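You operate a simulated robot arm through the tools that you are given. There is no shell and no other tool.

You run a simulated two-armed robot. Do the job below in one go: nothing can be reset, and whatever is moved stays where it is left.

Task
Leak test the clamped sleeve, then vent the air.
Fine: fill to green, fill lever off, then hold the orange button till the screen answers; the vent stays open and the gauge ends empty; pad, arm, hose, line knob, caps and sleeves stay.

Only the result counts: the job must be done as asked and must still hold three seconds after the hand-in. Knocking over, shifting, dropping, spilling or breaking anything else fails it. Lids that push on must go on centred and level and be pressed home; caps that screw on are set level and turned clockwise until they are tight.

Robot
Two 6-joint arms with fingered hands on one trunk that stands fixed in place. Base frame: the origin is at the foot of the trunk, x ahead of it, y to its left, z up; the work surface is at about z = 880. Readings come in mm, rad, newtons and seconds.
The left shoulder is at [20, 157, 829], the right one opposite. With the tool pointing down near the work surface each hand reaches from about 100 to 820 mm from the base axis, measured 20 degrees to its own side. Payload 4.1 kg a hand.
The tool frame of a hand sits at the grasp point between the pads (the TCP): z along the fingers, y along the line on which they close. The tips reach 33 mm beyond it. The gripper opens to 112 mm. The gripper's body begins 39 mm behind the TCP. The gripper is a hand of 4 fingers: y runs from the thumb to the fingers, the wrist lies at [-16, -118, -200] in the tool frame.
Orientation is told as [roll, pitch, yaw] about the base's x, y, z axes, in that order, counted from this pose: with the fingers straight down and the wrist toward the robot, the tool's x, y and z point along [0, 1, 0], [1, 0, 0] and [0, 0, -1] of the base frame.

Tools
- The arms move only by the tool move_arm. It takes "left_plan", "right_plan" or both (then of equal length, played together; a hand with none holds still); each is a list of rows, each a list of 2 entries, a list of its own where there are three numbers: the shift along the tool's x, y, z in units of 25 mm (1.0 is 25 mm), then the turn, a rotation vector about the tool's x, y, z in units of 8 degrees (1.0 is 8 degrees). In form: [[[tx, ty, tz], [wx, wy, wz]], ...]. A call has 1 to 20 rows; each row shifts and turns the commanded pose from where the row before left it, along the tool's axes as they then stand. A call with a number of a shift or a turn outside -1 to 1 is refused whole. Each row takes 0.2 s and may step no farther than 50 mm and 0.15 rad from the row before; otherwise, the whole call is refused. A pose out of reach is approached as far as the arm can. The call stops where the force on the tool passes 40 N (or 10 N more than at its start, if that is more) or the arm is blocked; 0.2 s more then pass. In this call time passes only in rows, and 0.2 s behind the last. It gives the time, the measured TCP pose, the force on the tool (base axes), the opening and the grip force at its end, in the units of the frame above (readings bear some noise), with the torque about the TCP (base axes, N m) and any sound that the robot's microphone picked up, and new pictures: "views" is both (left out), scene, wrist or none (wrist: the cameras of the hands that moved).
- Cameras (640 x 400 px; columns grow to the right, rows downward): "scene" is now at [59.9, -6.4, 1483]; the picture's right is [-0.07, -1.00, 0.00], its down [-0.47, 0.03, -0.88] and it looks along [0.88, -0.06, -0.47] (base axes); focal length 346 px, centre (320, 200). "left" rides on the left gripper at [-66, -89, -130] in its tool frame; the picture's right is [-0.79, -0.29, 0.54], its down [0.55, -0.71, 0.44] and it looks along [0.26, 0.64, 0.72] (tool axes); focal length 247 px, centre (320, 200). "right" rides on the right gripper at [66, -89, -130] in its tool frame; the picture's right is [-0.79, 0.29, -0.54], its down [-0.55, -0.71, 0.44] and it looks along [-0.26, 0.64, 0.72] (tool axes); focal length 247 px, centre (320, 200). There is no depth. A picture from a camera that has moved, and an enlarged one, comes with that camera's place and axes in the base frame and with its lens. The place of the scene camera against the robot may be out by one fixed shift of up to 12 mm in any direction.
- move_fingers(index, middle, ring, thumb_bend, thumb_turn, hand): sets how far each is bent, from 0 (flat) to 100 (curled in); at 30 the hand is open as for a grip, at 70 the pads meet at the TCP. One left out holds its place. A second passes; each finger stops where it meets its share of the squeeze, and holds until it gets a number again. It is the only way to open and close the hand. It gives what a move gives, with no picture; readings hold the bend of each and the force on the fingers (four entries, about 0 where the hand has none), thumb and palm. thumb_turn goes from beside the hand (0) to across from the fingers (100), as for a grip.
- aim_head(pan, tilt): turns the head with the scene camera to pan (to the left, within 1.501 rad either way) and tilt (down, from -0.506 to 1.204), counted from straight ahead of the robot. It gives what a move gives, and a new picture of the scene camera.
- close_up(camera, box): a new picture of the part [left, top, right, bottom] of that camera's present view, enlarged. No time passes.
- job_done(): hands the job in; it is judged then, once.

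Nothing tells you positions but the pictures and the camera data. Unless the task says otherwise, let go and move clear before handing in.

The tools are called after "Call:" by a JSON object that holds its "op" and its "data". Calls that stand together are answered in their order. move_arm: Moves the arms, as the interface text tells. Its arguments: {"type":"object","properties":{"left_plan":{"type":"array"},"right_plan":{"type":"array"},"views":{"type":"string","enum":["both","scene","wrist","none"]}},"required":[]} The other tools are called the same way: move_fingers (index, middle, ring, thumb_bend, thumb_turn, hand) moves the fingers one by one; aim_head (pan, tilt) turns the head that bears the scene camera; close_up (camera, box) takes an enlarged picture of a part of a camera's view; job_done () hands the job in.

At the start:

```text
time_s: 0.0
left_position: [309.8, 80.1, 1309.3]
left_ee_rot: [-0.001, 0.001, -0.216]
left_contact_force: [0.1, 1.0, 0.7]
left_moment: [0.01, -0.01, 0.0]
left_grip_width: 111.6
left_gripper_force: 0.0
left_shape: jaw
left_bend: [30.0, 30.0, 30.0, 30.0, 98.0]
left_finger forces: [0.0, 0.1, 0.1, 0.0, 0.0, 0.0]
right_position: [394.0, -241.9, 1245.4]
right_ee_rot: [0.001, -0.001, -0.218]
right_contact_force: [0.1, -1.0, 0.3]
right_moment: [0.02, -0.01, -0.02]
right_grip_width: 111.6
right_gripper_force: 0.1
right_shape: jaw
right_bend: [30.0, 30.0, 30.0, 30.0, 98.0]
right_finger forces: [0.1, 0.1, 0.0, 0.1, 0.0, 0.0]
head pan, tilt: [-0.072, 0.49]
```

scene: 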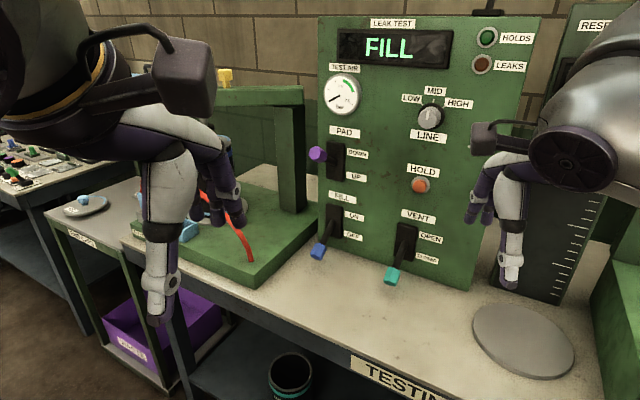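
right: 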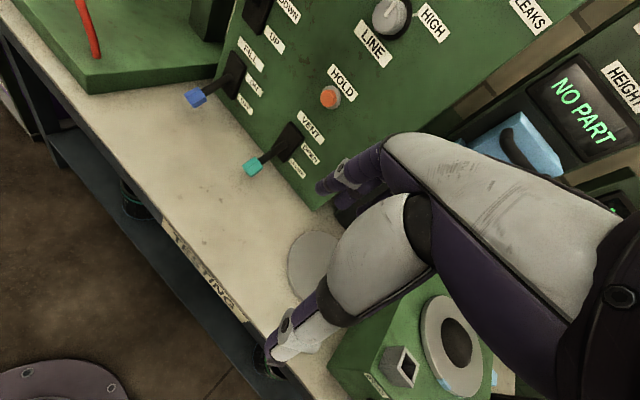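
left: 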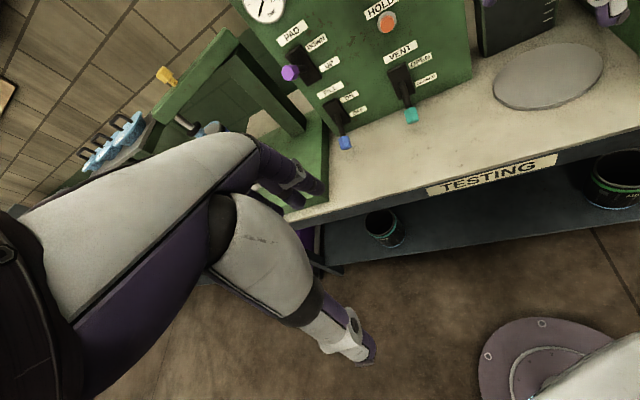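

I see a green leak-test panel with a gauge, PAD, FILL and VENT levers, the HOLD button, and a screen reading FILL. I'll look closer at the panel before moving.

Call:
{"op": "close_up", "data": {"camera": "scene", "box": [300, 120, 480, 300]}}

Call:
{"op": "close_up", "data": {"camera": "scene", "box": [310, 0, 550, 150]}}

Call:
{"op": "close_up", "data": {"camera": "left", "box": [230, 0, 480, 160]}}

Call:
{"op": "close_up", "data": {"camera": "right", "box": [170, 0, 420, 200]}}

```text
2.22 times, centred on (390, 210) of scene
camera zoom: at [59.9, -6.4, 1483.0], right [-0.07, -1.0, 0.0], down [-0.47, 0.03, -0.88], along [0.88, -0.06, -0.47], focal length 769 px, centre (164, 178)
```

zoom: 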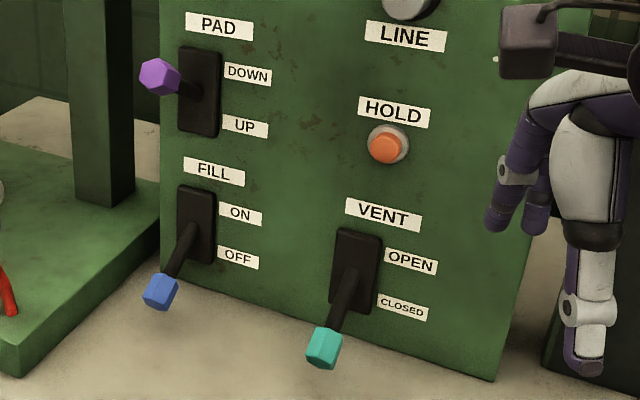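

```text
2.67 times, centred on (430, 75) of scene
camera zoom: at [59.9, -6.4, 1483.0], right [-0.07, -1.0, 0.0], down [-0.47, 0.03, -0.88], along [0.88, -0.06, -0.47], focal length 922 px, centre (27, 533)
```

zoom: 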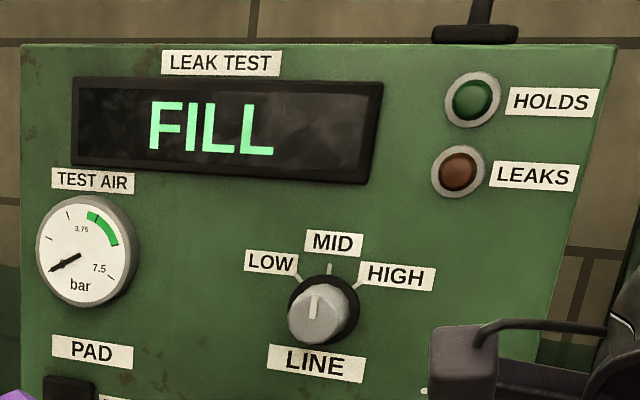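

```text
2.50 times, centred on (355, 80) of left
camera zoom: at [208.7, 34.3, 1440.0], right [-0.45, -0.71, -0.54], down [-0.58, 0.69, -0.44], along [0.68, 0.11, -0.72], focal length 617 px, centre (232, 500)
```

zoom: 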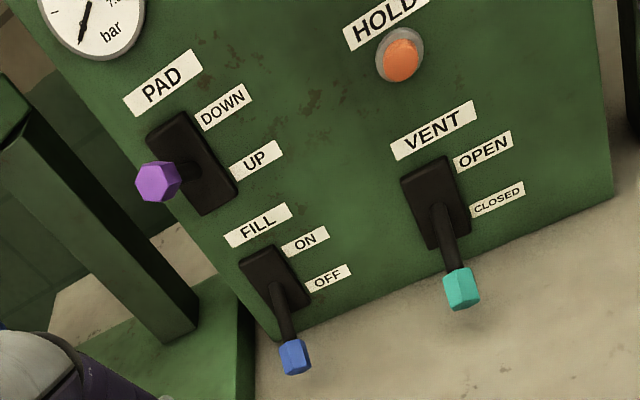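

```text
2.00 times, centred on (295, 100) of right
camera zoom: at [323.0, -160.2, 1374.5], right [0.11, -0.84, 0.54], down [-0.81, -0.39, -0.44], along [0.57, -0.39, -0.72], focal length 494 px, centre (370, 400)
```

zoom: 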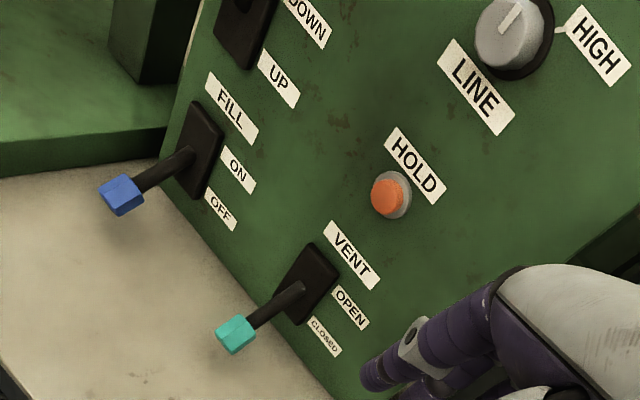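

The levers are down on FILL and VENT, and up on PAD. By triangulation the blue FILL knob is near (790,-56,932), the VENT knob near (681,-222,930) and the HOLD button near (737,-279,1139). Next I'll look at the hands' shape.

Call:
{"op": "close_up", "data": {"camera": "scene", "box": [0, 0, 320, 340]}}

Call:
{"op": "close_up", "data": {"camera": "scene", "box": [440, 60, 640, 300]}}

Call:
{"op": "close_up", "data": {"camera": "right", "box": [240, 110, 640, 400]}}

```text
1.18 times, centred on (160, 170) of scene
camera zoom: at [59.9, -6.4, 1483.0], right [-0.07, -1.0, 0.0], down [-0.47, 0.03, -0.88], along [0.88, -0.06, -0.47], focal length 407 px, centre (508, 235)
```

zoom: 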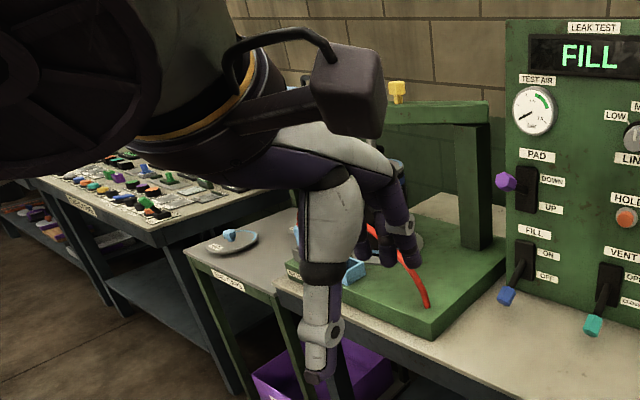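

```text
1.67 times, centred on (540, 180) of scene
camera zoom: at [59.9, -6.4, 1483.0], right [-0.07, -1.0, 0.0], down [-0.47, 0.03, -0.88], along [0.88, -0.06, -0.47], focal length 576 px, centre (-47, 233)
```

zoom: 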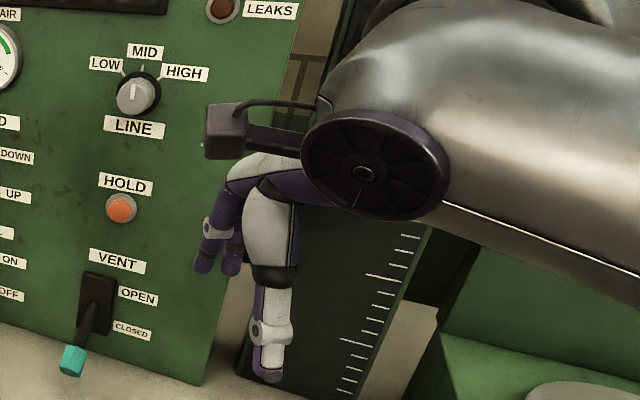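

```text
1.38 times, centred on (440, 255) of right
camera zoom: at [323.0, -160.2, 1374.5], right [0.11, -0.84, 0.54], down [-0.81, -0.39, -0.44], along [0.57, -0.39, -0.72], focal length 341 px, centre (154, 124)
```

zoom: 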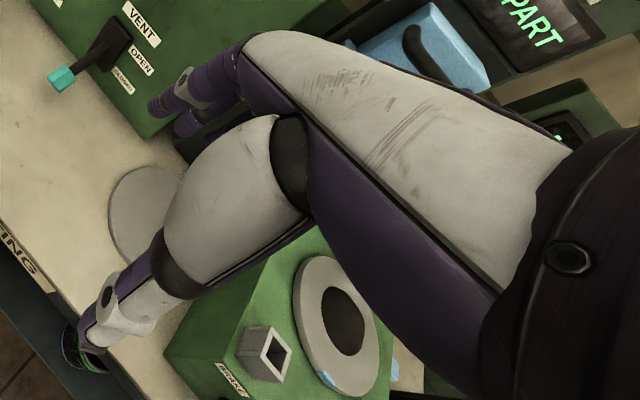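

The hand is built like a human one, so I'll flatten the fingers of both hands with the thumb beside and see how they then lie. The plan is to scoop the levers from below with flat fingers and press the button with a fingertip.

Call:
{"op": "move_fingers", "data": {"hand": "right", "index": 0, "middle": 0, "ring": 0, "thumb_bend": 0, "thumb_turn": 0}}

Call:
{"op": "move_fingers", "data": {"hand": "left", "index": 0, "middle": 0, "ring": 0, "thumb_bend": 0, "thumb_turn": 0}}

Call:
{"op": "close_up", "data": {"camera": "right", "box": [0, 0, 640, 400]}}

Call:
{"op": "close_up", "data": {"camera": "left", "box": [0, 0, 640, 400]}}

Call:
{"op": "close_up", "data": {"camera": "scene", "box": [0, 0, 640, 400]}}

```text
time_s: 1.0
left_position: [311.5, 80.1, 1308.7]
left_ee_rot: [0.001, 0.002, -0.217]
left_contact_force: [0.5, -0.1, -0.5]
left_moment: [0.02, -0.01, -0.01]
left_grip_width: 111.6
left_gripper_force: 0.1
left_shape: jaw
left_bend: [30.0, 30.0, 30.0, 30.0, 98.0]
left_finger forces: [0.0, 0.0, 0.0, 0.1, 0.1, 0.1]
right_position: [394.7, -241.6, 1244.8]
right_ee_rot: [0.0, -0.001, -0.217]
right_contact_force: [0.2, 0.0, -0.7]
right_moment: [0.03, 0.02, -0.01]
right_grip_width: 185.1
right_gripper_force: 0.0
right_shape: fingers
right_bend: [0.0, 0.0, 0.0, 0.0, 0.0]
right_finger forces: [0.0, 0.0, 0.0, 0.0, 0.0, 0.0]
head pan, tilt: [-0.072, 0.49]
```

```text
time_s: 2.0
left_position: [310.4, 80.7, 1309.6]
left_ee_rot: [0.0, 0.0, -0.214]
left_contact_force: [0.1, 0.0, -0.4]
left_moment: [-0.01, 0.02, 0.0]
left_grip_width: 185.1
left_gripper_force: 0.0
left_shape: fingers
left_bend: [0.0, 0.0, 0.0, 0.0, 0.0]
left_finger forces: [0.0, 0.1, 0.0, 0.0, 0.0, 0.1]
right_position: [395.4, -241.5, 1243.7]
right_ee_rot: [-0.001, 0.0, -0.216]
right_contact_force: [-0.6, 0.1, -0.2]
right_moment: [0.01, -0.01, 0.0]
right_grip_width: 185.1
right_gripper_force: 0.1
right_shape: fingers
right_bend: [0.0, 0.0, 0.0, 0.0, 0.0]
right_finger forces: [0.0, 0.0, 0.1, 0.0, 0.0, 0.0]
head pan, tilt: [-0.072, 0.49]
```

```text
1.00 times, centred on (320, 200) of right (not enlarged: the box is as wide or as high as the picture)
camera zoom: at [323.0, -160.2, 1374.5], right [0.11, -0.84, 0.54], down [-0.81, -0.39, -0.44], along [0.57, -0.39, -0.72], focal length 247 px, centre (320, 200)
```

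zoom: 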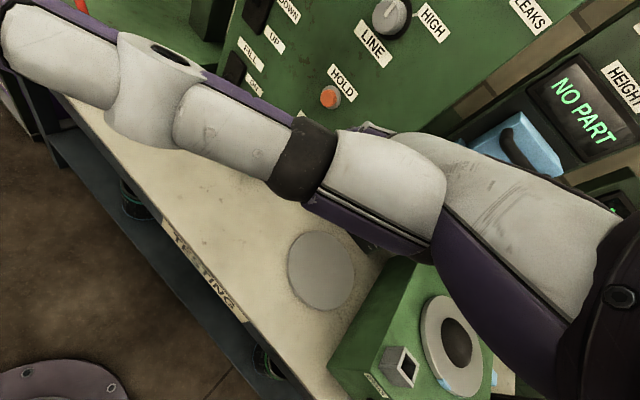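

```text
1.00 times, centred on (320, 200) of left (not enlarged: the box is as wide or as high as the picture)
camera zoom: at [208.6, 34.3, 1440.0], right [-0.45, -0.71, -0.54], down [-0.58, 0.69, -0.44], along [0.68, 0.11, -0.72], focal length 247 px, centre (320, 200)
```

zoom: 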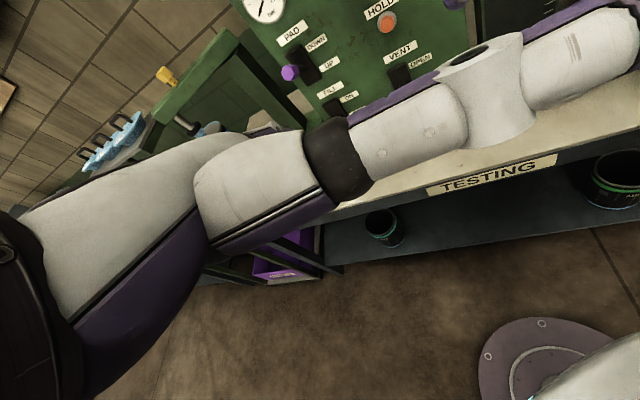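

```text
1.00 times, centred on (320, 200) of scene (not enlarged: the box is as wide or as high as the picture)
camera zoom: at [59.9, -6.4, 1483.0], right [-0.07, -1.0, 0.0], down [-0.47, 0.03, -0.88], along [0.88, -0.06, -0.47], focal length 346 px, centre (320, 200)
```

zoom: 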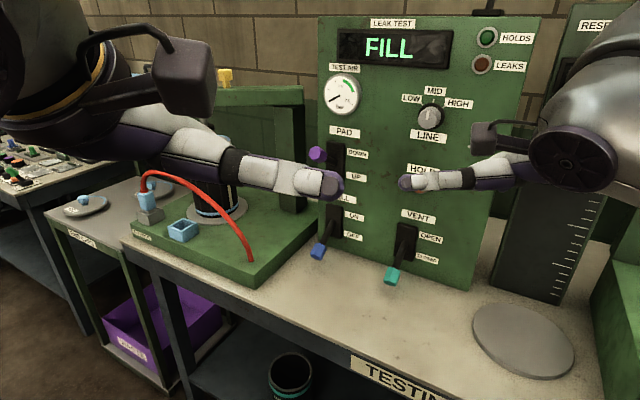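

With turn 0 the thumb sticks out sideways and blocks the wrist cameras. I'll curl it, and see where the flat fingers point.

Call:
{"op": "move_fingers", "data": {"hand": "right", "thumb_bend": 100, "thumb_turn": 0}}

Call:
{"op": "move_fingers", "data": {"hand": "left", "thumb_bend": 100, "thumb_turn": 100}}

Call:
{"op": "close_up", "data": {"camera": "right", "box": [0, 0, 640, 400]}}

Call:
{"op": "close_up", "data": {"camera": "left", "box": [0, 0, 640, 400]}}

Call:
{"op": "close_up", "data": {"camera": "scene", "box": [0, 0, 640, 400]}}

```text
time_s: 3.0
left_position: [310.6, 79.6, 1308.7]
left_ee_rot: [-0.001, -0.001, -0.217]
left_contact_force: [-0.4, -0.4, 0.2]
left_moment: [-0.02, 0.01, -0.03]
left_grip_width: 185.1
left_gripper_force: 0.1
left_shape: fingers
left_bend: [0.0, 0.0, 0.0, 0.0, 0.0]
left_finger forces: [0.1, 0.0, 0.0, 0.0, 0.1, 0.1]
right_position: [394.8, -243.0, 1244.3]
right_ee_rot: [-0.001, 0.0, -0.216]
right_contact_force: [0.1, 0.6, -0.2]
right_moment: [0.01, 0.05, 0.0]
right_grip_width: 56.6
right_gripper_force: 0.1
right_shape: fingers
right_bend: [0.0, 0.0, 0.0, 100.0, 0.0]
right_finger forces: [0.0, 0.0, 0.0, 0.0, 0.0, 0.1]
head pan, tilt: [-0.072, 0.49]
```

```text
time_s: 4.0
left_position: [310.8, 79.3, 1309.5]
left_ee_rot: [0.0, 0.0, -0.218]
left_contact_force: [-0.4, -0.6, -0.2]
left_moment: [0.02, 0.03, 0.0]
left_grip_width: 52.7
left_gripper_force: 0.1
left_shape: fingers
left_bend: [0.0, 0.0, 0.0, 100.0, 100.0]
left_finger forces: [0.1, 0.0, 0.0, 0.0, 0.0, 0.0]
right_position: [395.4, -242.3, 1244.6]
right_ee_rot: [0.001, 0.0, -0.216]
right_contact_force: [-0.4, 0.5, 0.2]
right_moment: [0.02, 0.04, -0.01]
right_grip_width: 56.5
right_gripper_force: 0.1
right_shape: fingers
right_bend: [0.0, 0.0, 0.0, 100.0, 0.0]
right_finger forces: [0.0, 0.0, 0.0, 0.0, 0.0, 0.0]
head pan, tilt: [-0.072, 0.49]
```

```text
1.00 times, centred on (320, 200) of right (not enlarged: the box is as wide or as high as the picture)
camera zoom: at [323.0, -160.2, 1374.5], right [0.11, -0.84, 0.54], down [-0.81, -0.39, -0.44], along [0.57, -0.39, -0.72], focal length 247 px, centre (320, 200)
```

zoom: 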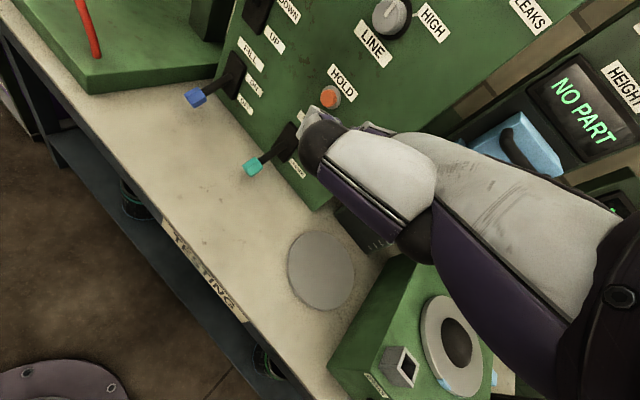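

```text
1.00 times, centred on (320, 200) of left (not enlarged: the box is as wide or as high as the picture)
camera zoom: at [208.6, 34.3, 1440.0], right [-0.45, -0.71, -0.54], down [-0.58, 0.69, -0.44], along [0.68, 0.11, -0.72], focal length 247 px, centre (320, 200)
```

zoom: 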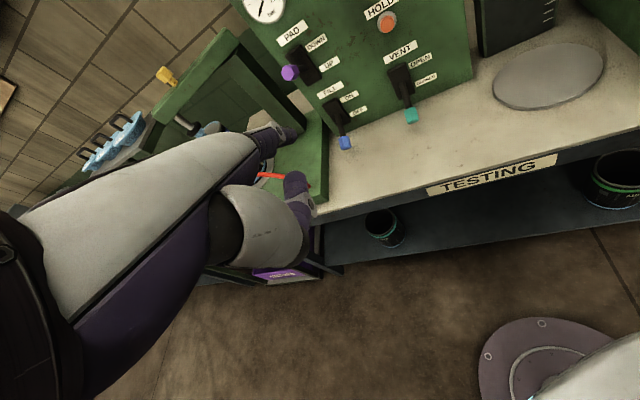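

```text
1.00 times, centred on (320, 200) of scene (not enlarged: the box is as wide or as high as the picture)
camera zoom: at [59.9, -6.4, 1483.0], right [-0.07, -1.0, 0.0], down [-0.47, 0.03, -0.88], along [0.88, -0.06, -0.47], focal length 346 px, centre (320, 200)
```

zoom: 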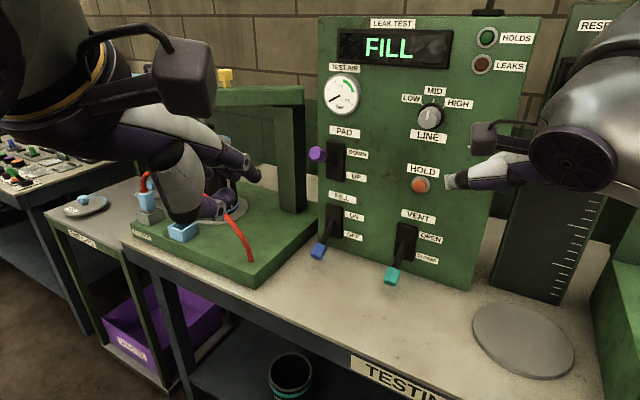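

Call:
{"op": "close_up", "data": {"camera": "scene", "box": [80, 60, 300, 240]}}

Call:
{"op": "close_up", "data": {"camera": "left", "box": [180, 90, 360, 290]}}

Call:
{"op": "close_up", "data": {"camera": "right", "box": [240, 60, 500, 260]}}

```text
2.22 times, centred on (190, 150) of scene
camera zoom: at [59.9, -6.4, 1483.0], right [-0.07, -1.0, 0.0], down [-0.47, 0.03, -0.88], along [0.88, -0.06, -0.47], focal length 769 px, centre (609, 311)
```

zoom: 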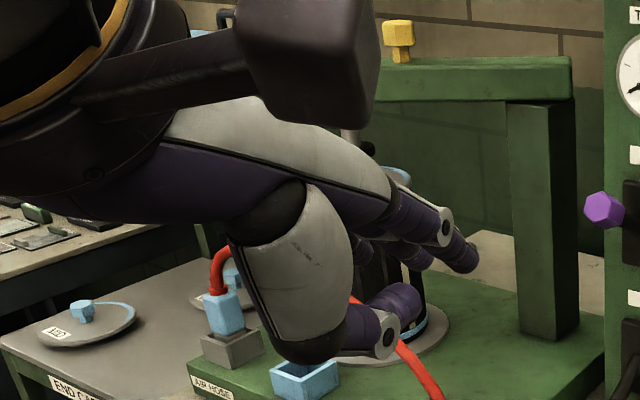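

```text
2.00 times, centred on (270, 190) of left
camera zoom: at [208.6, 34.3, 1440.0], right [-0.45, -0.71, -0.54], down [-0.58, 0.69, -0.44], along [0.68, 0.11, -0.72], focal length 494 px, centre (420, 220)
```

zoom: 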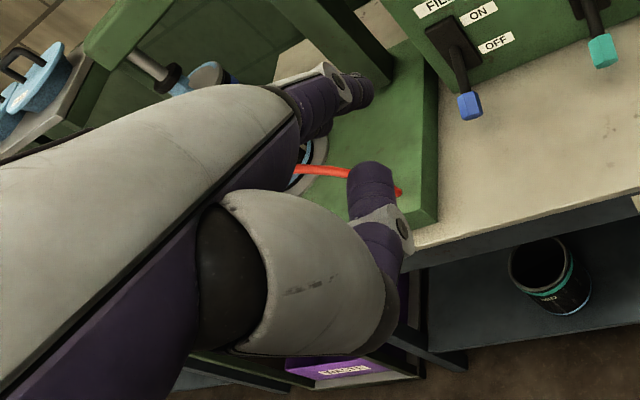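

```text
2.00 times, centred on (370, 160) of right
camera zoom: at [323.0, -160.2, 1374.5], right [0.11, -0.84, 0.54], down [-0.81, -0.39, -0.44], along [0.57, -0.39, -0.72], focal length 494 px, centre (220, 280)
```

zoom: 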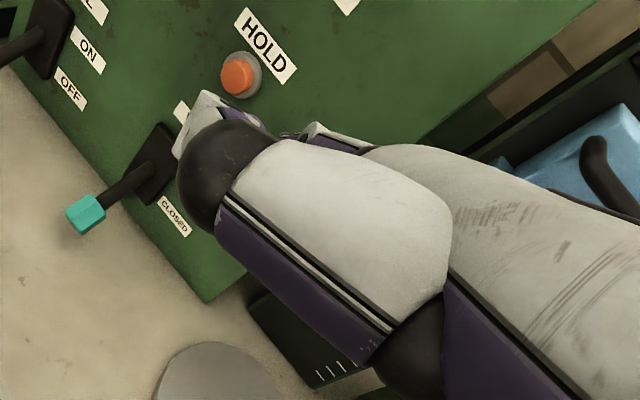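

The left fingers lie flat and point about 40° below horizontal in the tool frame, with the index tip near tool (-24, 95, -15). I'll lay the left thumb beside the hand, then bring the left hand toward FILL, turned to face the panel squarely with the fingers sloping slightly down.

Call:
{"op": "move_fingers", "data": {"hand": "left", "thumb_bend": 100, "thumb_turn": 0}}

Call:
{"op": "move_arm", "data": {"left_plan": [[[0, 0, 0], [0, 0, 0.913]], [[0, 0, 0], [0, 0, 0.913]], [[0, 0, 0], [0, 0, 0.913]], [[0.486, 0.98, 0.5], [0, 0, 0]], [[0.486, 0.98, 0.5], [0, 0, 0]], [[0.486, 0.98, 0.5], [0, 0, 0]], [[0.486, 0.98, 0.5], [0, 0, 0]], [[0.486, 0.98, 0.5], [0, 0, 0]], [[0.486, 0.98, 0.5], [0, 0, 0]], [[0.486, 0.98, 0.5], [0, 0, 0]]], "views": "both"}}

```text
time_s: 5.0
left_position: [310.2, 80.2, 1309.3]
left_ee_rot: [0.002, 0.0, -0.216]
left_contact_force: [0.6, 1.3, 0.9]
left_moment: [0.07, -0.01, -0.04]
left_grip_width: 56.7
left_gripper_force: 0.1
left_shape: fingers
left_bend: [0.0, 0.0, 0.0, 100.0, 0.0]
left_finger forces: [0.0, 0.0, 0.0, 0.1, 0.0, 0.0]
right_position: [395.2, -243.6, 1245.6]
right_ee_rot: [0.001, 0.0, -0.216]
right_contact_force: [0.2, -0.1, 0.0]
right_moment: [-0.03, -0.01, -0.01]
right_grip_width: 56.3
right_gripper_force: 0.0
right_shape: fingers
right_bend: [0.0, 0.0, 0.0, 100.0, 0.0]
right_finger forces: [0.0, 0.0, 0.0, 0.1, 0.0, 0.0]
head pan, tilt: [-0.072, 0.49]
```

```text
time_s: 7.2
left_position: [499.7, 53.7, 1223.3]
left_ee_rot: [0.0, -0.002, -0.599]
left_contact_force: [-0.1, 0.2, 0.4]
left_moment: [0.0, -0.03, 0.0]
left_grip_width: 56.9
left_gripper_force: 0.1
left_shape: fingers
left_bend: [0.0, 0.0, 0.0, 100.0, 0.0]
left_finger forces: [0.0, 0.1, 0.0, 0.0, 0.0, 0.0]
right_position: [394.9, -242.1, 1244.8]
right_ee_rot: [0.0, -0.001, -0.214]
right_contact_force: [0.1, 0.4, -0.6]
right_moment: [-0.02, -0.02, -0.01]
right_grip_width: 56.5
right_gripper_force: 0.1
right_shape: fingers
right_bend: [0.0, 0.0, 0.0, 100.0, 0.0]
right_finger forces: [0.0, 0.1, 0.0, 0.0, 0.1, 0.0]
head pan, tilt: [-0.072, 0.49]
camera left: at [388.6, 49.0, 1352.8], right [-0.68, -0.49, -0.54], down [-0.27, 0.86, -0.44], along [0.68, -0.15, -0.72], focal length 247 px, centre (320, 200)
```

scene: 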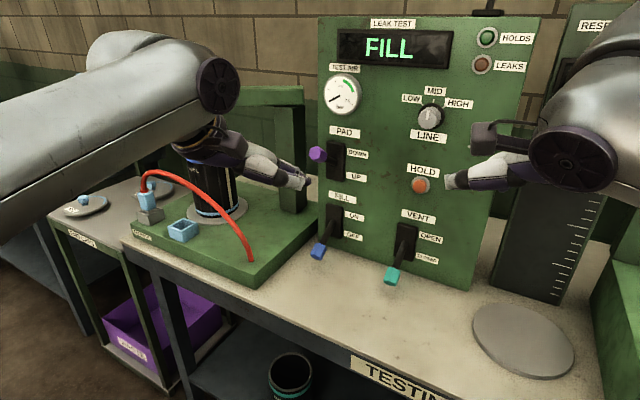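
left: 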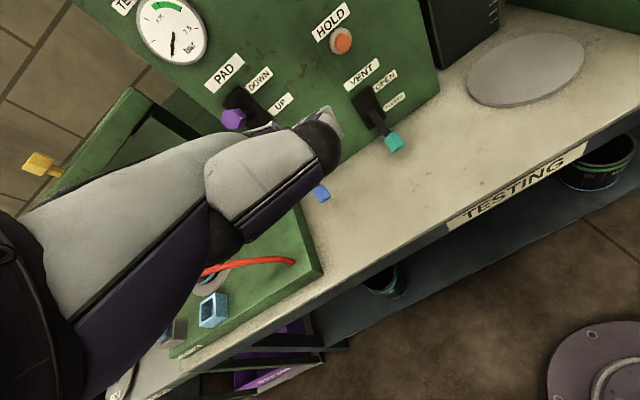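

The left hand moves well, and a re-check from its camera puts the FILL knob at about (792,-57,933). I'll carry on to a point in front of FILL and pitch the fingers up to a slight downward slope.

Call:
{"op": "move_arm", "data": {"left_plan": [[[0.418, 0.862, 0.989], [0, 0, 0]], [[0.418, 0.862, 0.989], [0, 0, 0]], [[0.418, 0.862, 0.989], [0, 0, 0]], [[0.418, 0.862, 0.989], [0, 0, 0]], [[0.418, 0.862, 0.989], [0, 0, 0]], [[0.418, 0.862, 0.989], [0, 0, 0]], [[0.418, 0.862, 0.989], [0, 0, 0]], [[0, 0, 0], [-1, 0, 0]], [[0, 0, 0], [-1, 0, 0]], [[0, 0, 0], [-1, 0, 0]]], "views": "both"}}

```text
time_s: 9.4
left_position: [666.5, 28.3, 1049.8]
left_ee_rot: [-0.001, -0.42, -0.599]
left_contact_force: [0.2, 0.1, -0.3]
left_moment: [0.02, -0.02, 0.0]
left_grip_width: 56.8
left_gripper_force: 0.0
left_shape: fingers
left_bend: [0.0, 0.0, 0.0, 100.0, 0.0]
left_finger forces: [0.0, 0.0, 0.0, 0.1, 0.0, 0.1]
right_position: [396.1, -243.9, 1244.4]
right_ee_rot: [0.0, -0.001, -0.217]
right_contact_force: [-0.7, -1.8, -0.2]
right_moment: [-0.01, -0.02, -0.04]
right_grip_width: 56.5
right_gripper_force: 0.1
right_shape: fingers
right_bend: [0.0, 0.0, 0.0, 100.0, 0.0]
right_finger forces: [0.0, 0.0, 0.0, 0.1, 0.0, 0.0]
head pan, tilt: [-0.072, 0.49]
camera left: at [517.0, 48.9, 1131.8], right [-0.48, -0.63, -0.61], down [-0.08, 0.72, -0.69], along [0.87, -0.28, -0.4], focal length 247 px, centre (320, 200)
```

scene: 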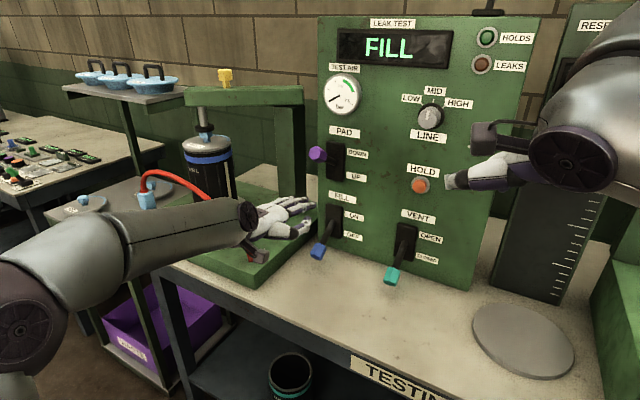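
left: 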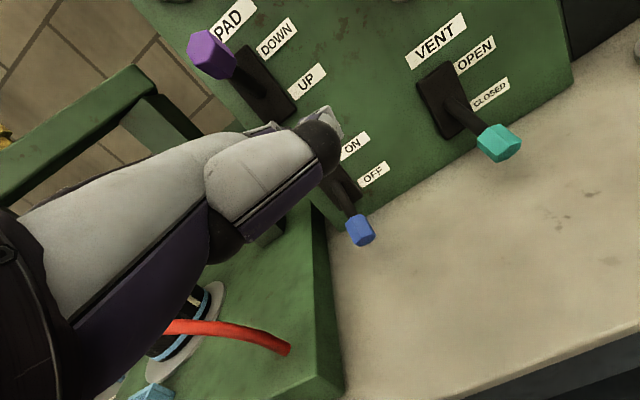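

Call:
{"op": "close_up", "data": {"camera": "scene", "box": [200, 170, 360, 290]}}

Call:
{"op": "close_up", "data": {"camera": "left", "box": [180, 80, 420, 260]}}

```text
3.33 times, centred on (280, 230) of scene
camera zoom: at [60.0, -6.6, 1483.0], right [-0.07, -1.0, 0.0], down [-0.47, 0.03, -0.88], along [0.88, -0.06, -0.47], focal length 1153 px, centre (453, 100)
```

zoom: 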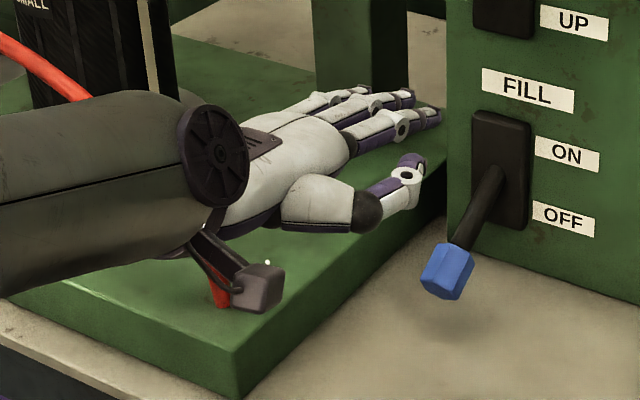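

```text
2.22 times, centred on (300, 170) of left
camera zoom: at [517.0, 48.9, 1131.8], right [-0.48, -0.63, -0.61], down [-0.08, 0.72, -0.69], along [0.87, -0.28, -0.4], focal length 549 px, centre (364, 267)
```

zoom: 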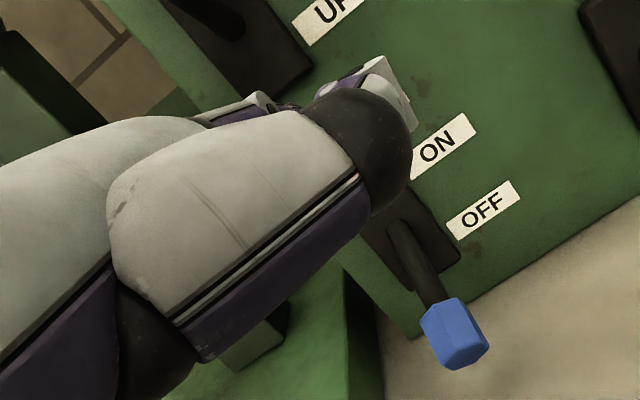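

The index tip measures about 90 mm ahead of and 53 mm above the TCP at this pitch. The curled thumb would hang too low near the table, so I'll straighten it sideways, slope the fingers slightly more, and start lowering in front of the FILL knob.

Call:
{"op": "move_fingers", "data": {"hand": "left", "thumb_bend": 0, "thumb_turn": 0}}

Call:
{"op": "move_arm", "data": {"left_plan": [[[0, 0, 0], [0.75, 0, 0]], [[0, -0.309, 0.951], [0, 0, 0]], [[0, -0.309, 0.951], [0, 0, 0]], [[0, -0.309, 0.951], [0, 0, 0]], [[0, -0.309, 0.951], [0, 0, 0]]], "views": "both"}}

Call:
{"op": "close_up", "data": {"camera": "scene", "box": [200, 170, 360, 290]}}

```text
time_s: 10.4
left_position: [666.3, 27.6, 1050.0]
left_ee_rot: [0.0, -0.42, -0.598]
left_contact_force: [-0.3, 0.1, 1.4]
left_moment: [-0.03, 0.02, -0.01]
left_grip_width: 185.1
left_gripper_force: 0.0
left_shape: fingers
left_bend: [0.0, 0.0, 0.0, 0.0, 0.0]
left_finger forces: [0.0, 0.1, 0.0, 0.0, 0.0, 0.0]
right_position: [394.6, -243.3, 1245.3]
right_ee_rot: [0.0, 0.001, -0.217]
right_contact_force: [-0.4, -0.6, -0.1]
right_moment: [0.02, 0.02, 0.01]
right_grip_width: 56.5
right_gripper_force: 0.1
right_shape: fingers
right_bend: [0.0, 0.0, 0.0, 100.0, 0.0]
right_finger forces: [0.0, 0.1, 0.0, 0.0, 0.1, 0.1]
head pan, tilt: [-0.072, 0.49]
```

```text
time_s: 11.6
left_position: [667.0, 28.7, 948.4]
left_ee_rot: [0.001, -0.313, -0.597]
left_contact_force: [-0.8, 0.0, -0.1]
left_moment: [0.0, 0.0, 0.03]
left_grip_width: 185.2
left_gripper_force: 0.0
left_shape: fingers
left_bend: [0.0, 0.0, 0.0, 0.0, 0.0]
left_finger forces: [0.1, 0.0, 0.0, 0.0, 0.0, 0.0]
right_position: [395.6, -242.2, 1244.3]
right_ee_rot: [0.0, -0.002, -0.216]
right_contact_force: [-0.3, 0.9, 0.2]
right_moment: [0.03, -0.07, 0.0]
right_grip_width: 56.4
right_gripper_force: 0.1
right_shape: fingers
right_bend: [0.0, 0.0, 0.0, 100.0, 0.0]
right_finger forces: [0.1, 0.1, 0.0, 0.0, 0.1, 0.1]
head pan, tilt: [-0.072, 0.49]
camera left: at [526.1, 43.8, 1045.0], right [-0.53, -0.59, -0.6], down [-0.14, 0.76, -0.63], along [0.83, -0.26, -0.49], focal length 247 px, centre (320, 200)
```

scene: 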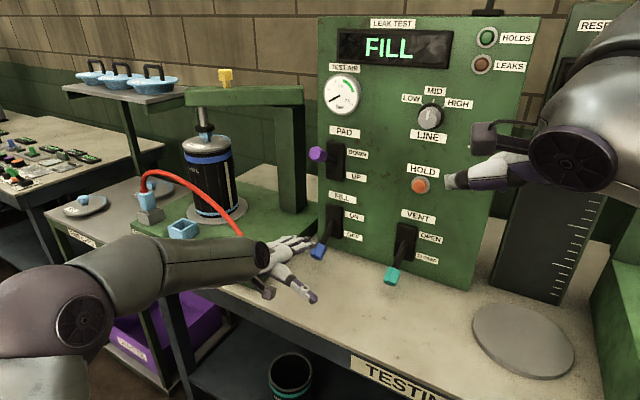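
left: 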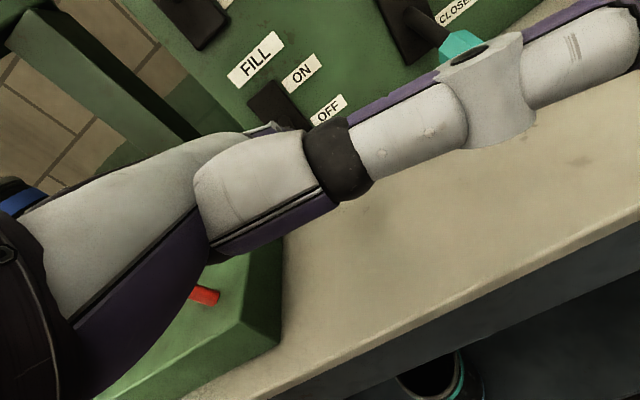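

```text
3.33 times, centred on (280, 230) of scene
camera zoom: at [59.7, -6.4, 1483.0], right [-0.07, -1.0, 0.0], down [-0.47, 0.03, -0.88], along [0.88, -0.06, -0.47], focal length 1153 px, centre (453, 100)
```

zoom: 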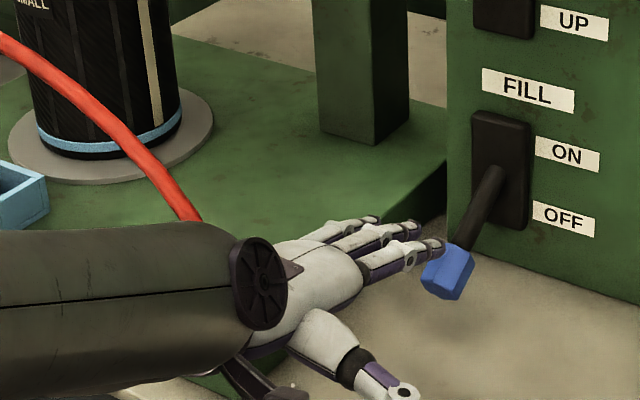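

The fingertips line up with the FILL knob and are about 40 mm in front of it. I'll lower further until they are just below knob level.

Call:
{"op": "move_arm", "data": {"left_plan": [[[0, -0.309, 0.951], [0, 0, 0]], [[0, -0.309, 0.951], [0, 0, 0]], [[0, -0.309, 0.951], [0, 0, 0]], [[0, -0.08, 0.247], [0, 0, 0]]], "views": "scene"}}

Call:
{"op": "close_up", "data": {"camera": "scene", "box": [240, 200, 360, 290]}}

```text
time_s: 12.6
left_position: [666.9, 28.8, 866.4]
left_ee_rot: [0.0, -0.313, -0.598]
left_contact_force: [0.8, 0.3, -0.8]
left_moment: [-0.03, -0.02, 0.0]
left_grip_width: 184.5
left_gripper_force: 0.1
left_shape: fingers
left_bend: [0.0, 0.0, 0.0, 0.0, 0.0]
left_finger forces: [0.0, 0.1, 0.0, 0.0, 0.0, 0.1]
right_position: [394.6, -242.4, 1245.2]
right_ee_rot: [0.0, 0.0, -0.216]
right_contact_force: [-0.7, -0.2, 0.0]
right_moment: [0.03, -0.03, -0.03]
right_grip_width: 56.7
right_gripper_force: 0.0
right_shape: fingers
right_bend: [0.0, 0.0, 0.0, 100.0, 0.0]
right_finger forces: [0.0, 0.0, 0.0, 0.1, 0.0, 0.1]
head pan, tilt: [-0.072, 0.49]
```

scene: 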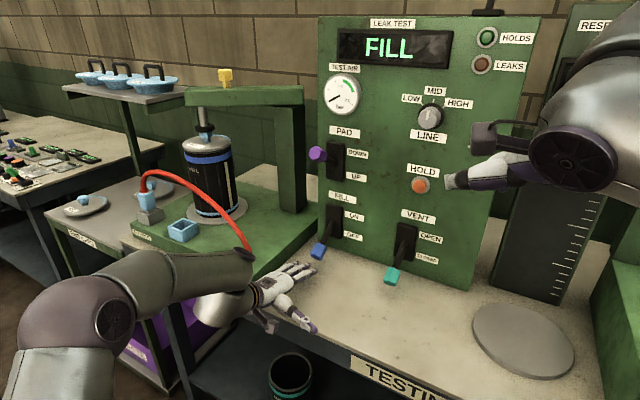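

```text
4.44 times, centred on (300, 245) of scene
camera zoom: at [59.8, -6.4, 1483.0], right [-0.07, -1.0, 0.0], down [-0.47, 0.03, -0.88], along [0.88, -0.06, -0.47], focal length 1537 px, centre (409, 0)
```

zoom: 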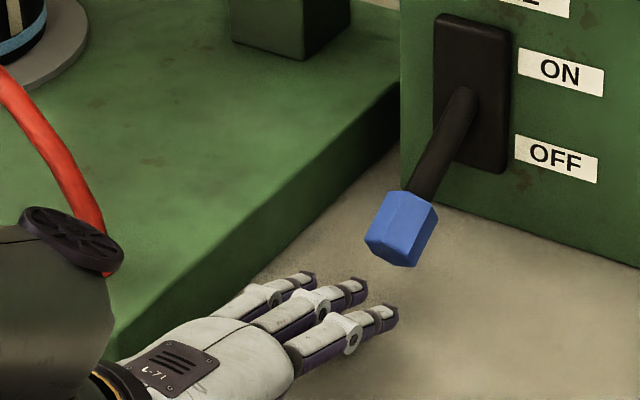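

Call:
{"op": "close_up", "data": {"camera": "scene", "box": [290, 225, 346, 260]}}

Call:
{"op": "close_up", "data": {"camera": "left", "box": [220, 0, 420, 125]}}

Call:
{"op": "close_up", "data": {"camera": "right", "box": [160, 60, 280, 135]}}

```text
11.43 times, centred on (318, 242) of scene
camera zoom: at [59.8, -6.4, 1483.0], right [-0.07, -1.0, 0.0], down [-0.47, 0.03, -0.88], along [0.88, -0.06, -0.47], focal length 3953 px, centre (343, -286)
```

zoom: 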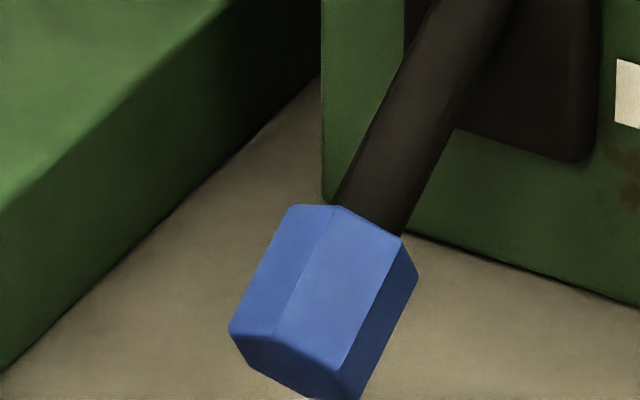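

```text
3.20 times, centred on (320, 62) of left
camera zoom: at [525.6, 44.0, 963.3], right [-0.53, -0.59, -0.6], down [-0.14, 0.76, -0.63], along [0.83, -0.26, -0.49], focal length 790 px, centre (320, 640)
```

zoom: 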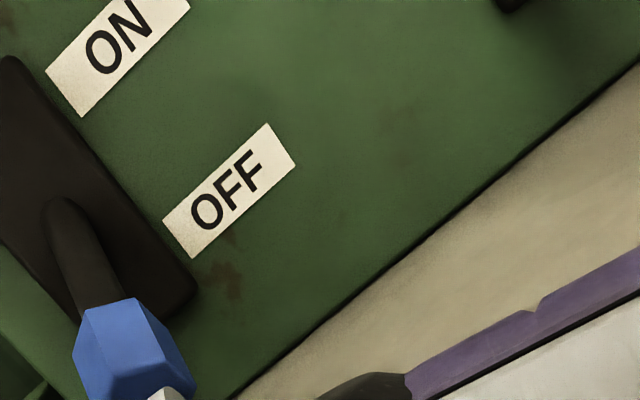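

```text
5.33 times, centred on (220, 98) of right
camera zoom: at [322.9, -160.2, 1374.5], right [0.11, -0.84, 0.54], down [-0.81, -0.39, -0.44], along [0.57, -0.39, -0.72], focal length 1317 px, centre (853, 747)
```

zoom: 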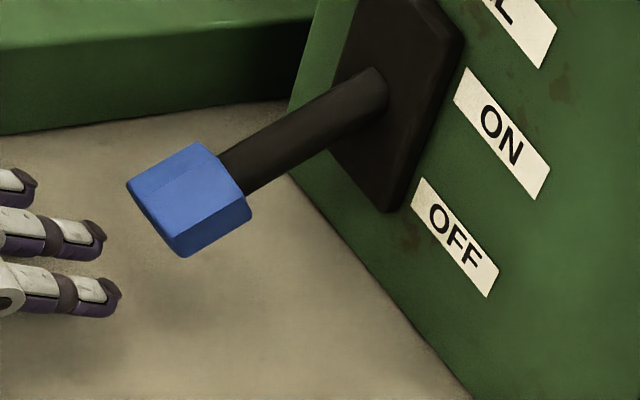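

Call:
{"op": "close_up", "data": {"camera": "right", "box": [0, 40, 320, 240]}}

```text
2.00 times, centred on (160, 140) of right
camera zoom: at [322.9, -160.2, 1374.5], right [0.11, -0.84, 0.54], down [-0.81, -0.39, -0.44], along [0.57, -0.39, -0.72], focal length 494 px, centre (640, 320)
```

zoom: 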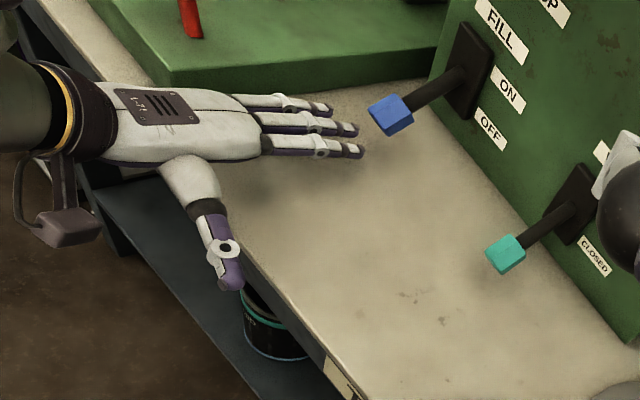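

The right hand's camera sees the left fingers, knob and table well. The fingertips are about 906 mm high and the knob underside about 913 mm, so I'll back off 10 mm, level slightly and lower about 18 mm in small steps.

Call:
{"op": "move_arm", "data": {"left_plan": [[[0, -0.38, -0.124], [-0.375, 0, 0]], [[0, -0.086, 0.224], [0, 0, 0]], [[0, -0.086, 0.224], [0, 0, 0]], [[0, -0.086, 0.224], [0, 0, 0]]], "views": "none"}}

Call:
{"op": "close_up", "data": {"camera": "right", "box": [100, 60, 260, 160]}}

Call:
{"op": "close_up", "data": {"camera": "scene", "box": [260, 220, 356, 280]}}

```text
time_s: 13.6
left_position: [659.0, 31.3, 846.0]
left_ee_rot: [0.0, -0.367, -0.599]
left_contact_force: [-0.5, 0.2, -0.7]
left_moment: [0.01, 0.02, 0.01]
left_grip_width: 185.1
left_gripper_force: 0.0
left_shape: fingers
left_bend: [0.0, 0.0, 0.0, 0.0, 0.0]
left_finger forces: [0.1, 0.1, 0.0, 0.0, 0.0, 0.0]
left hand out of reach, approached as far as the arm can: row 1
right_position: [394.1, -242.2, 1245.1]
right_ee_rot: [0.001, -0.001, -0.217]
right_contact_force: [-0.5, 0.3, 0.2]
right_moment: [-0.02, 0.05, -0.02]
right_grip_width: 56.8
right_gripper_force: 0.1
right_shape: fingers
right_bend: [0.0, 0.0, 0.0, 100.0, 0.0]
right_finger forces: [0.0, 0.0, 0.0, 0.0, 0.0, 0.1]
head pan, tilt: [-0.072, 0.49]
```

```text
4.00 times, centred on (180, 110) of right
camera zoom: at [322.9, -160.2, 1374.5], right [0.11, -0.84, 0.54], down [-0.81, -0.39, -0.44], along [0.57, -0.39, -0.72], focal length 988 px, centre (880, 560)
```

zoom: 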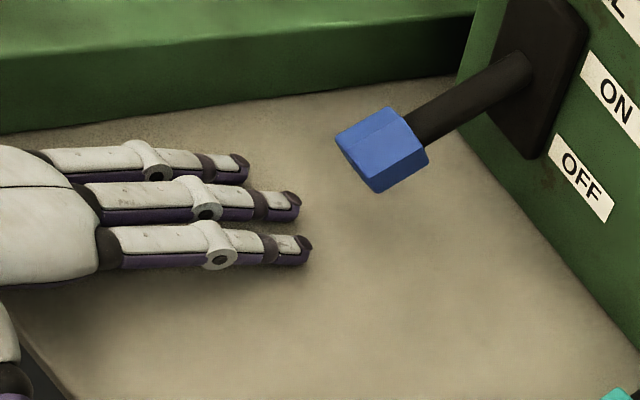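

```text
6.67 times, centred on (308, 250) of scene
camera zoom: at [59.9, -6.5, 1483.0], right [-0.07, -1.0, 0.0], down [-0.47, 0.03, -0.88], along [0.88, -0.06, -0.47], focal length 2306 px, centre (400, -133)
```

zoom: 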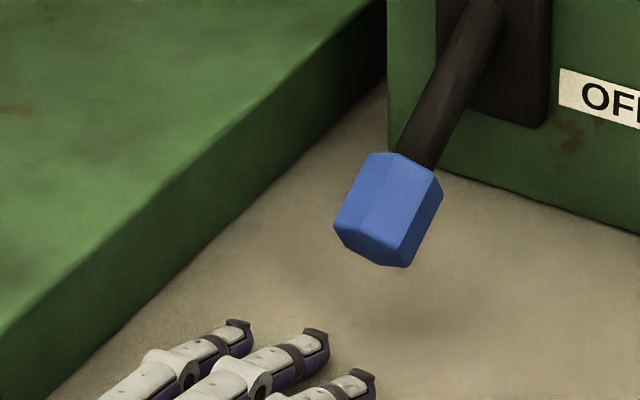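

The fingertips are now just above the table, below the knob's underside. I'll slide forward about 50 mm so they go under the knob.

Call:
{"op": "move_arm", "data": {"left_plan": [[[0, 0.6224, 0.239], [0, 0, 0]], [[0, 0.6224, 0.239], [0, 0, 0]], [[0, 0.6224, 0.239], [0, 0, 0]]], "views": "none"}}

Call:
{"op": "close_up", "data": {"camera": "right", "box": [100, 60, 260, 160]}}

Call:
{"op": "close_up", "data": {"camera": "scene", "box": [260, 220, 356, 280]}}

```text
time_s: 14.4
left_position: [702.0, 1.8, 846.0]
left_ee_rot: [-0.001, -0.367, -0.598]
left_contact_force: [0.2, 0.1, 0.3]
left_moment: [-0.03, 0.03, 0.03]
left_grip_width: 185.1
left_gripper_force: 0.1
left_shape: fingers
left_bend: [0.0, 0.0, 0.0, 0.0, 0.0]
left_finger forces: [0.0, 0.0, 0.0, 0.0, 0.0, 0.0]
right_position: [395.2, -244.2, 1245.8]
right_ee_rot: [0.001, 0.001, -0.216]
right_contact_force: [1.2, 0.0, -0.3]
right_moment: [-0.03, -0.03, 0.01]
right_grip_width: 56.7
right_gripper_force: 0.0
right_shape: fingers
right_bend: [0.0, 0.0, 0.0, 100.0, 0.0]
right_finger forces: [0.1, 0.1, 0.0, 0.0, 0.0, 0.1]
head pan, tilt: [-0.072, 0.49]
```

```text
4.00 times, centred on (180, 110) of right
camera zoom: at [322.9, -160.0, 1374.6], right [0.11, -0.84, 0.54], down [-0.81, -0.39, -0.44], along [0.57, -0.39, -0.72], focal length 988 px, centre (880, 560)
```

zoom: 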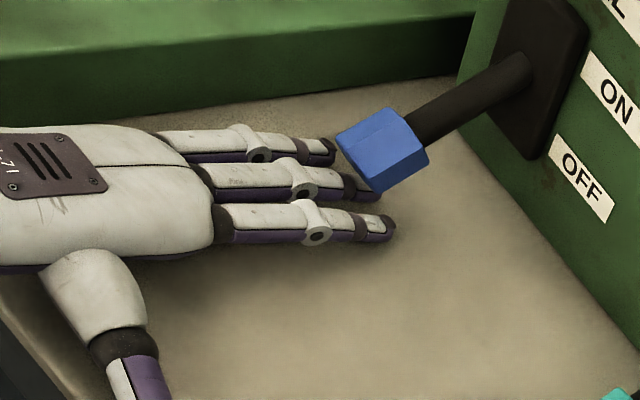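

```text
6.67 times, centred on (308, 250) of scene
camera zoom: at [59.8, -6.2, 1483.0], right [-0.07, -1.0, 0.0], down [-0.47, 0.03, -0.88], along [0.88, -0.06, -0.47], focal length 2306 px, centre (400, -133)
```

zoom: 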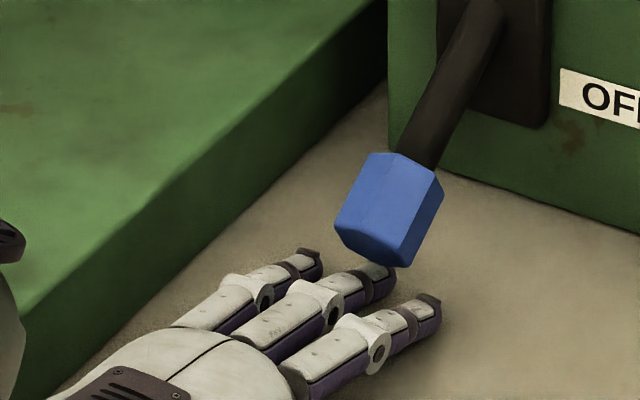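

The middle finger is right under the knob, with no contact yet. I'll push 14 mm further in and check the force before lifting.

Call:
{"op": "move_arm", "data": {"left_plan": [[[0, 0.26, 0.1], [0, 0, 0]], [[0, 0.26, 0.1], [0, 0, 0]]], "views": "none"}}

Call:
{"op": "close_up", "data": {"camera": "right", "box": [100, 60, 260, 160]}}

```text
time_s: 15.0
left_position: [713.1, -4.8, 845.0]
left_ee_rot: [0.001, -0.367, -0.599]
left_contact_force: [1.4, 0.1, -0.8]
left_moment: [0.02, 0.04, 0.02]
left_grip_width: 184.8
left_gripper_force: 0.0
left_shape: fingers
left_bend: [0.0, 0.0, 0.0, 0.0, 0.0]
left_finger forces: [0.0, 0.7, 0.1, 0.0, 0.0, 0.0]
right_position: [394.6, -242.5, 1244.0]
right_ee_rot: [-0.001, -0.001, -0.216]
right_contact_force: [-0.4, 0.4, 0.1]
right_moment: [0.0, 0.0, 0.04]
right_grip_width: 56.8
right_gripper_force: 0.1
right_shape: fingers
right_bend: [0.0, 0.0, 0.0, 100.0, 0.0]
right_finger forces: [0.0, 0.0, 0.0, 0.1, 0.1, 0.0]
head pan, tilt: [-0.072, 0.49]
```

```text
4.00 times, centred on (180, 110) of right
camera zoom: at [323.0, -160.1, 1374.5], right [0.11, -0.84, 0.54], down [-0.81, -0.39, -0.44], along [0.57, -0.39, -0.72], focal length 988 px, centre (880, 560)
```

zoom: 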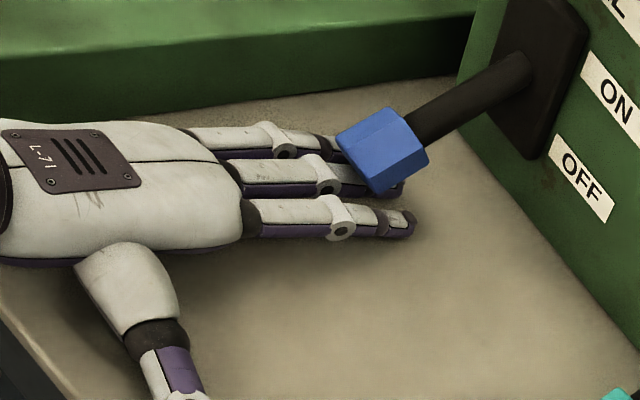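

The middle finger now lightly touches the knob. I'll lift along the lever's arc for the first half and check.

Call:
{"op": "move_arm", "data": {"left_plan": [[[0, -0.014, -0.517], [0, 0, 0]], [[0, -0.014, -0.517], [0, 0, 0]], [[0, 0.12, -0.502], [0, 0, 0]], [[0, 0.12, -0.502], [0, 0, 0]]], "views": "scene"}}

Call:
{"op": "close_up", "data": {"camera": "right", "box": [100, 60, 260, 160]}}

Call:
{"op": "close_up", "data": {"camera": "scene", "box": [310, 0, 550, 150]}}

```text
time_s: 16.0
left_position: [702.3, 1.6, 896.2]
left_ee_rot: [0.002, -0.367, -0.6]
left_contact_force: [-0.3, -1.3, -0.1]
left_moment: [-0.01, 0.02, 0.01]
left_grip_width: 184.9
left_gripper_force: 0.2
left_shape: fingers
left_bend: [0.0, 0.0, 0.0, 0.0, 0.0]
left_finger forces: [0.0, 0.5, 0.0, 0.0, 0.0, 0.0]
right_position: [396.6, -242.6, 1245.3]
right_ee_rot: [0.0, 0.0, -0.216]
right_contact_force: [0.3, -0.5, -0.5]
right_moment: [-0.02, -0.02, 0.0]
right_grip_width: 56.7
right_gripper_force: 0.0
right_shape: fingers
right_bend: [0.0, 0.0, 0.0, 100.0, 0.0]
right_finger forces: [0.0, 0.0, 0.0, 0.0, 0.0, 0.0]
head pan, tilt: [-0.072, 0.49]
```

scene: 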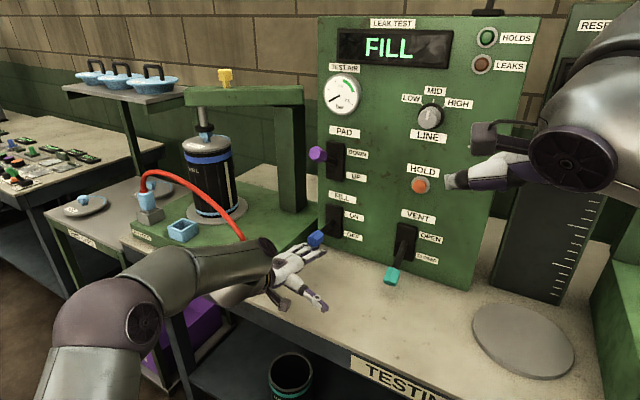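

```text
4.00 times, centred on (180, 110) of right
camera zoom: at [323.0, -160.2, 1374.5], right [0.11, -0.84, 0.54], down [-0.81, -0.39, -0.44], along [0.57, -0.39, -0.72], focal length 988 px, centre (880, 560)
```

zoom: 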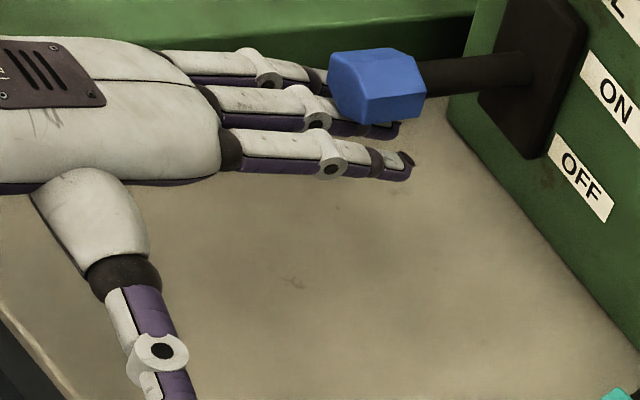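

```text
2.67 times, centred on (430, 75) of scene
camera zoom: at [60.0, -6.4, 1483.0], right [-0.07, -1.0, 0.0], down [-0.47, 0.03, -0.88], along [0.88, -0.06, -0.47], focal length 922 px, centre (27, 533)
```

zoom: 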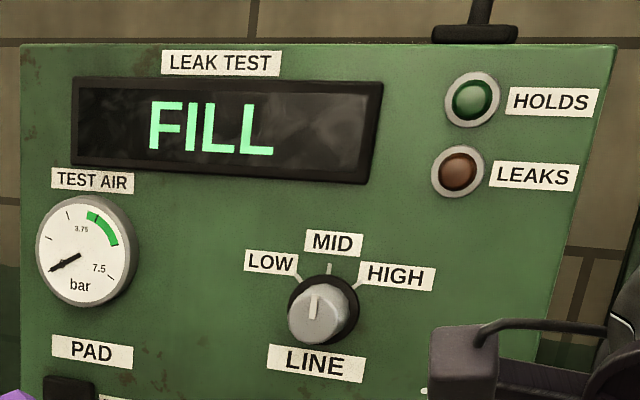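

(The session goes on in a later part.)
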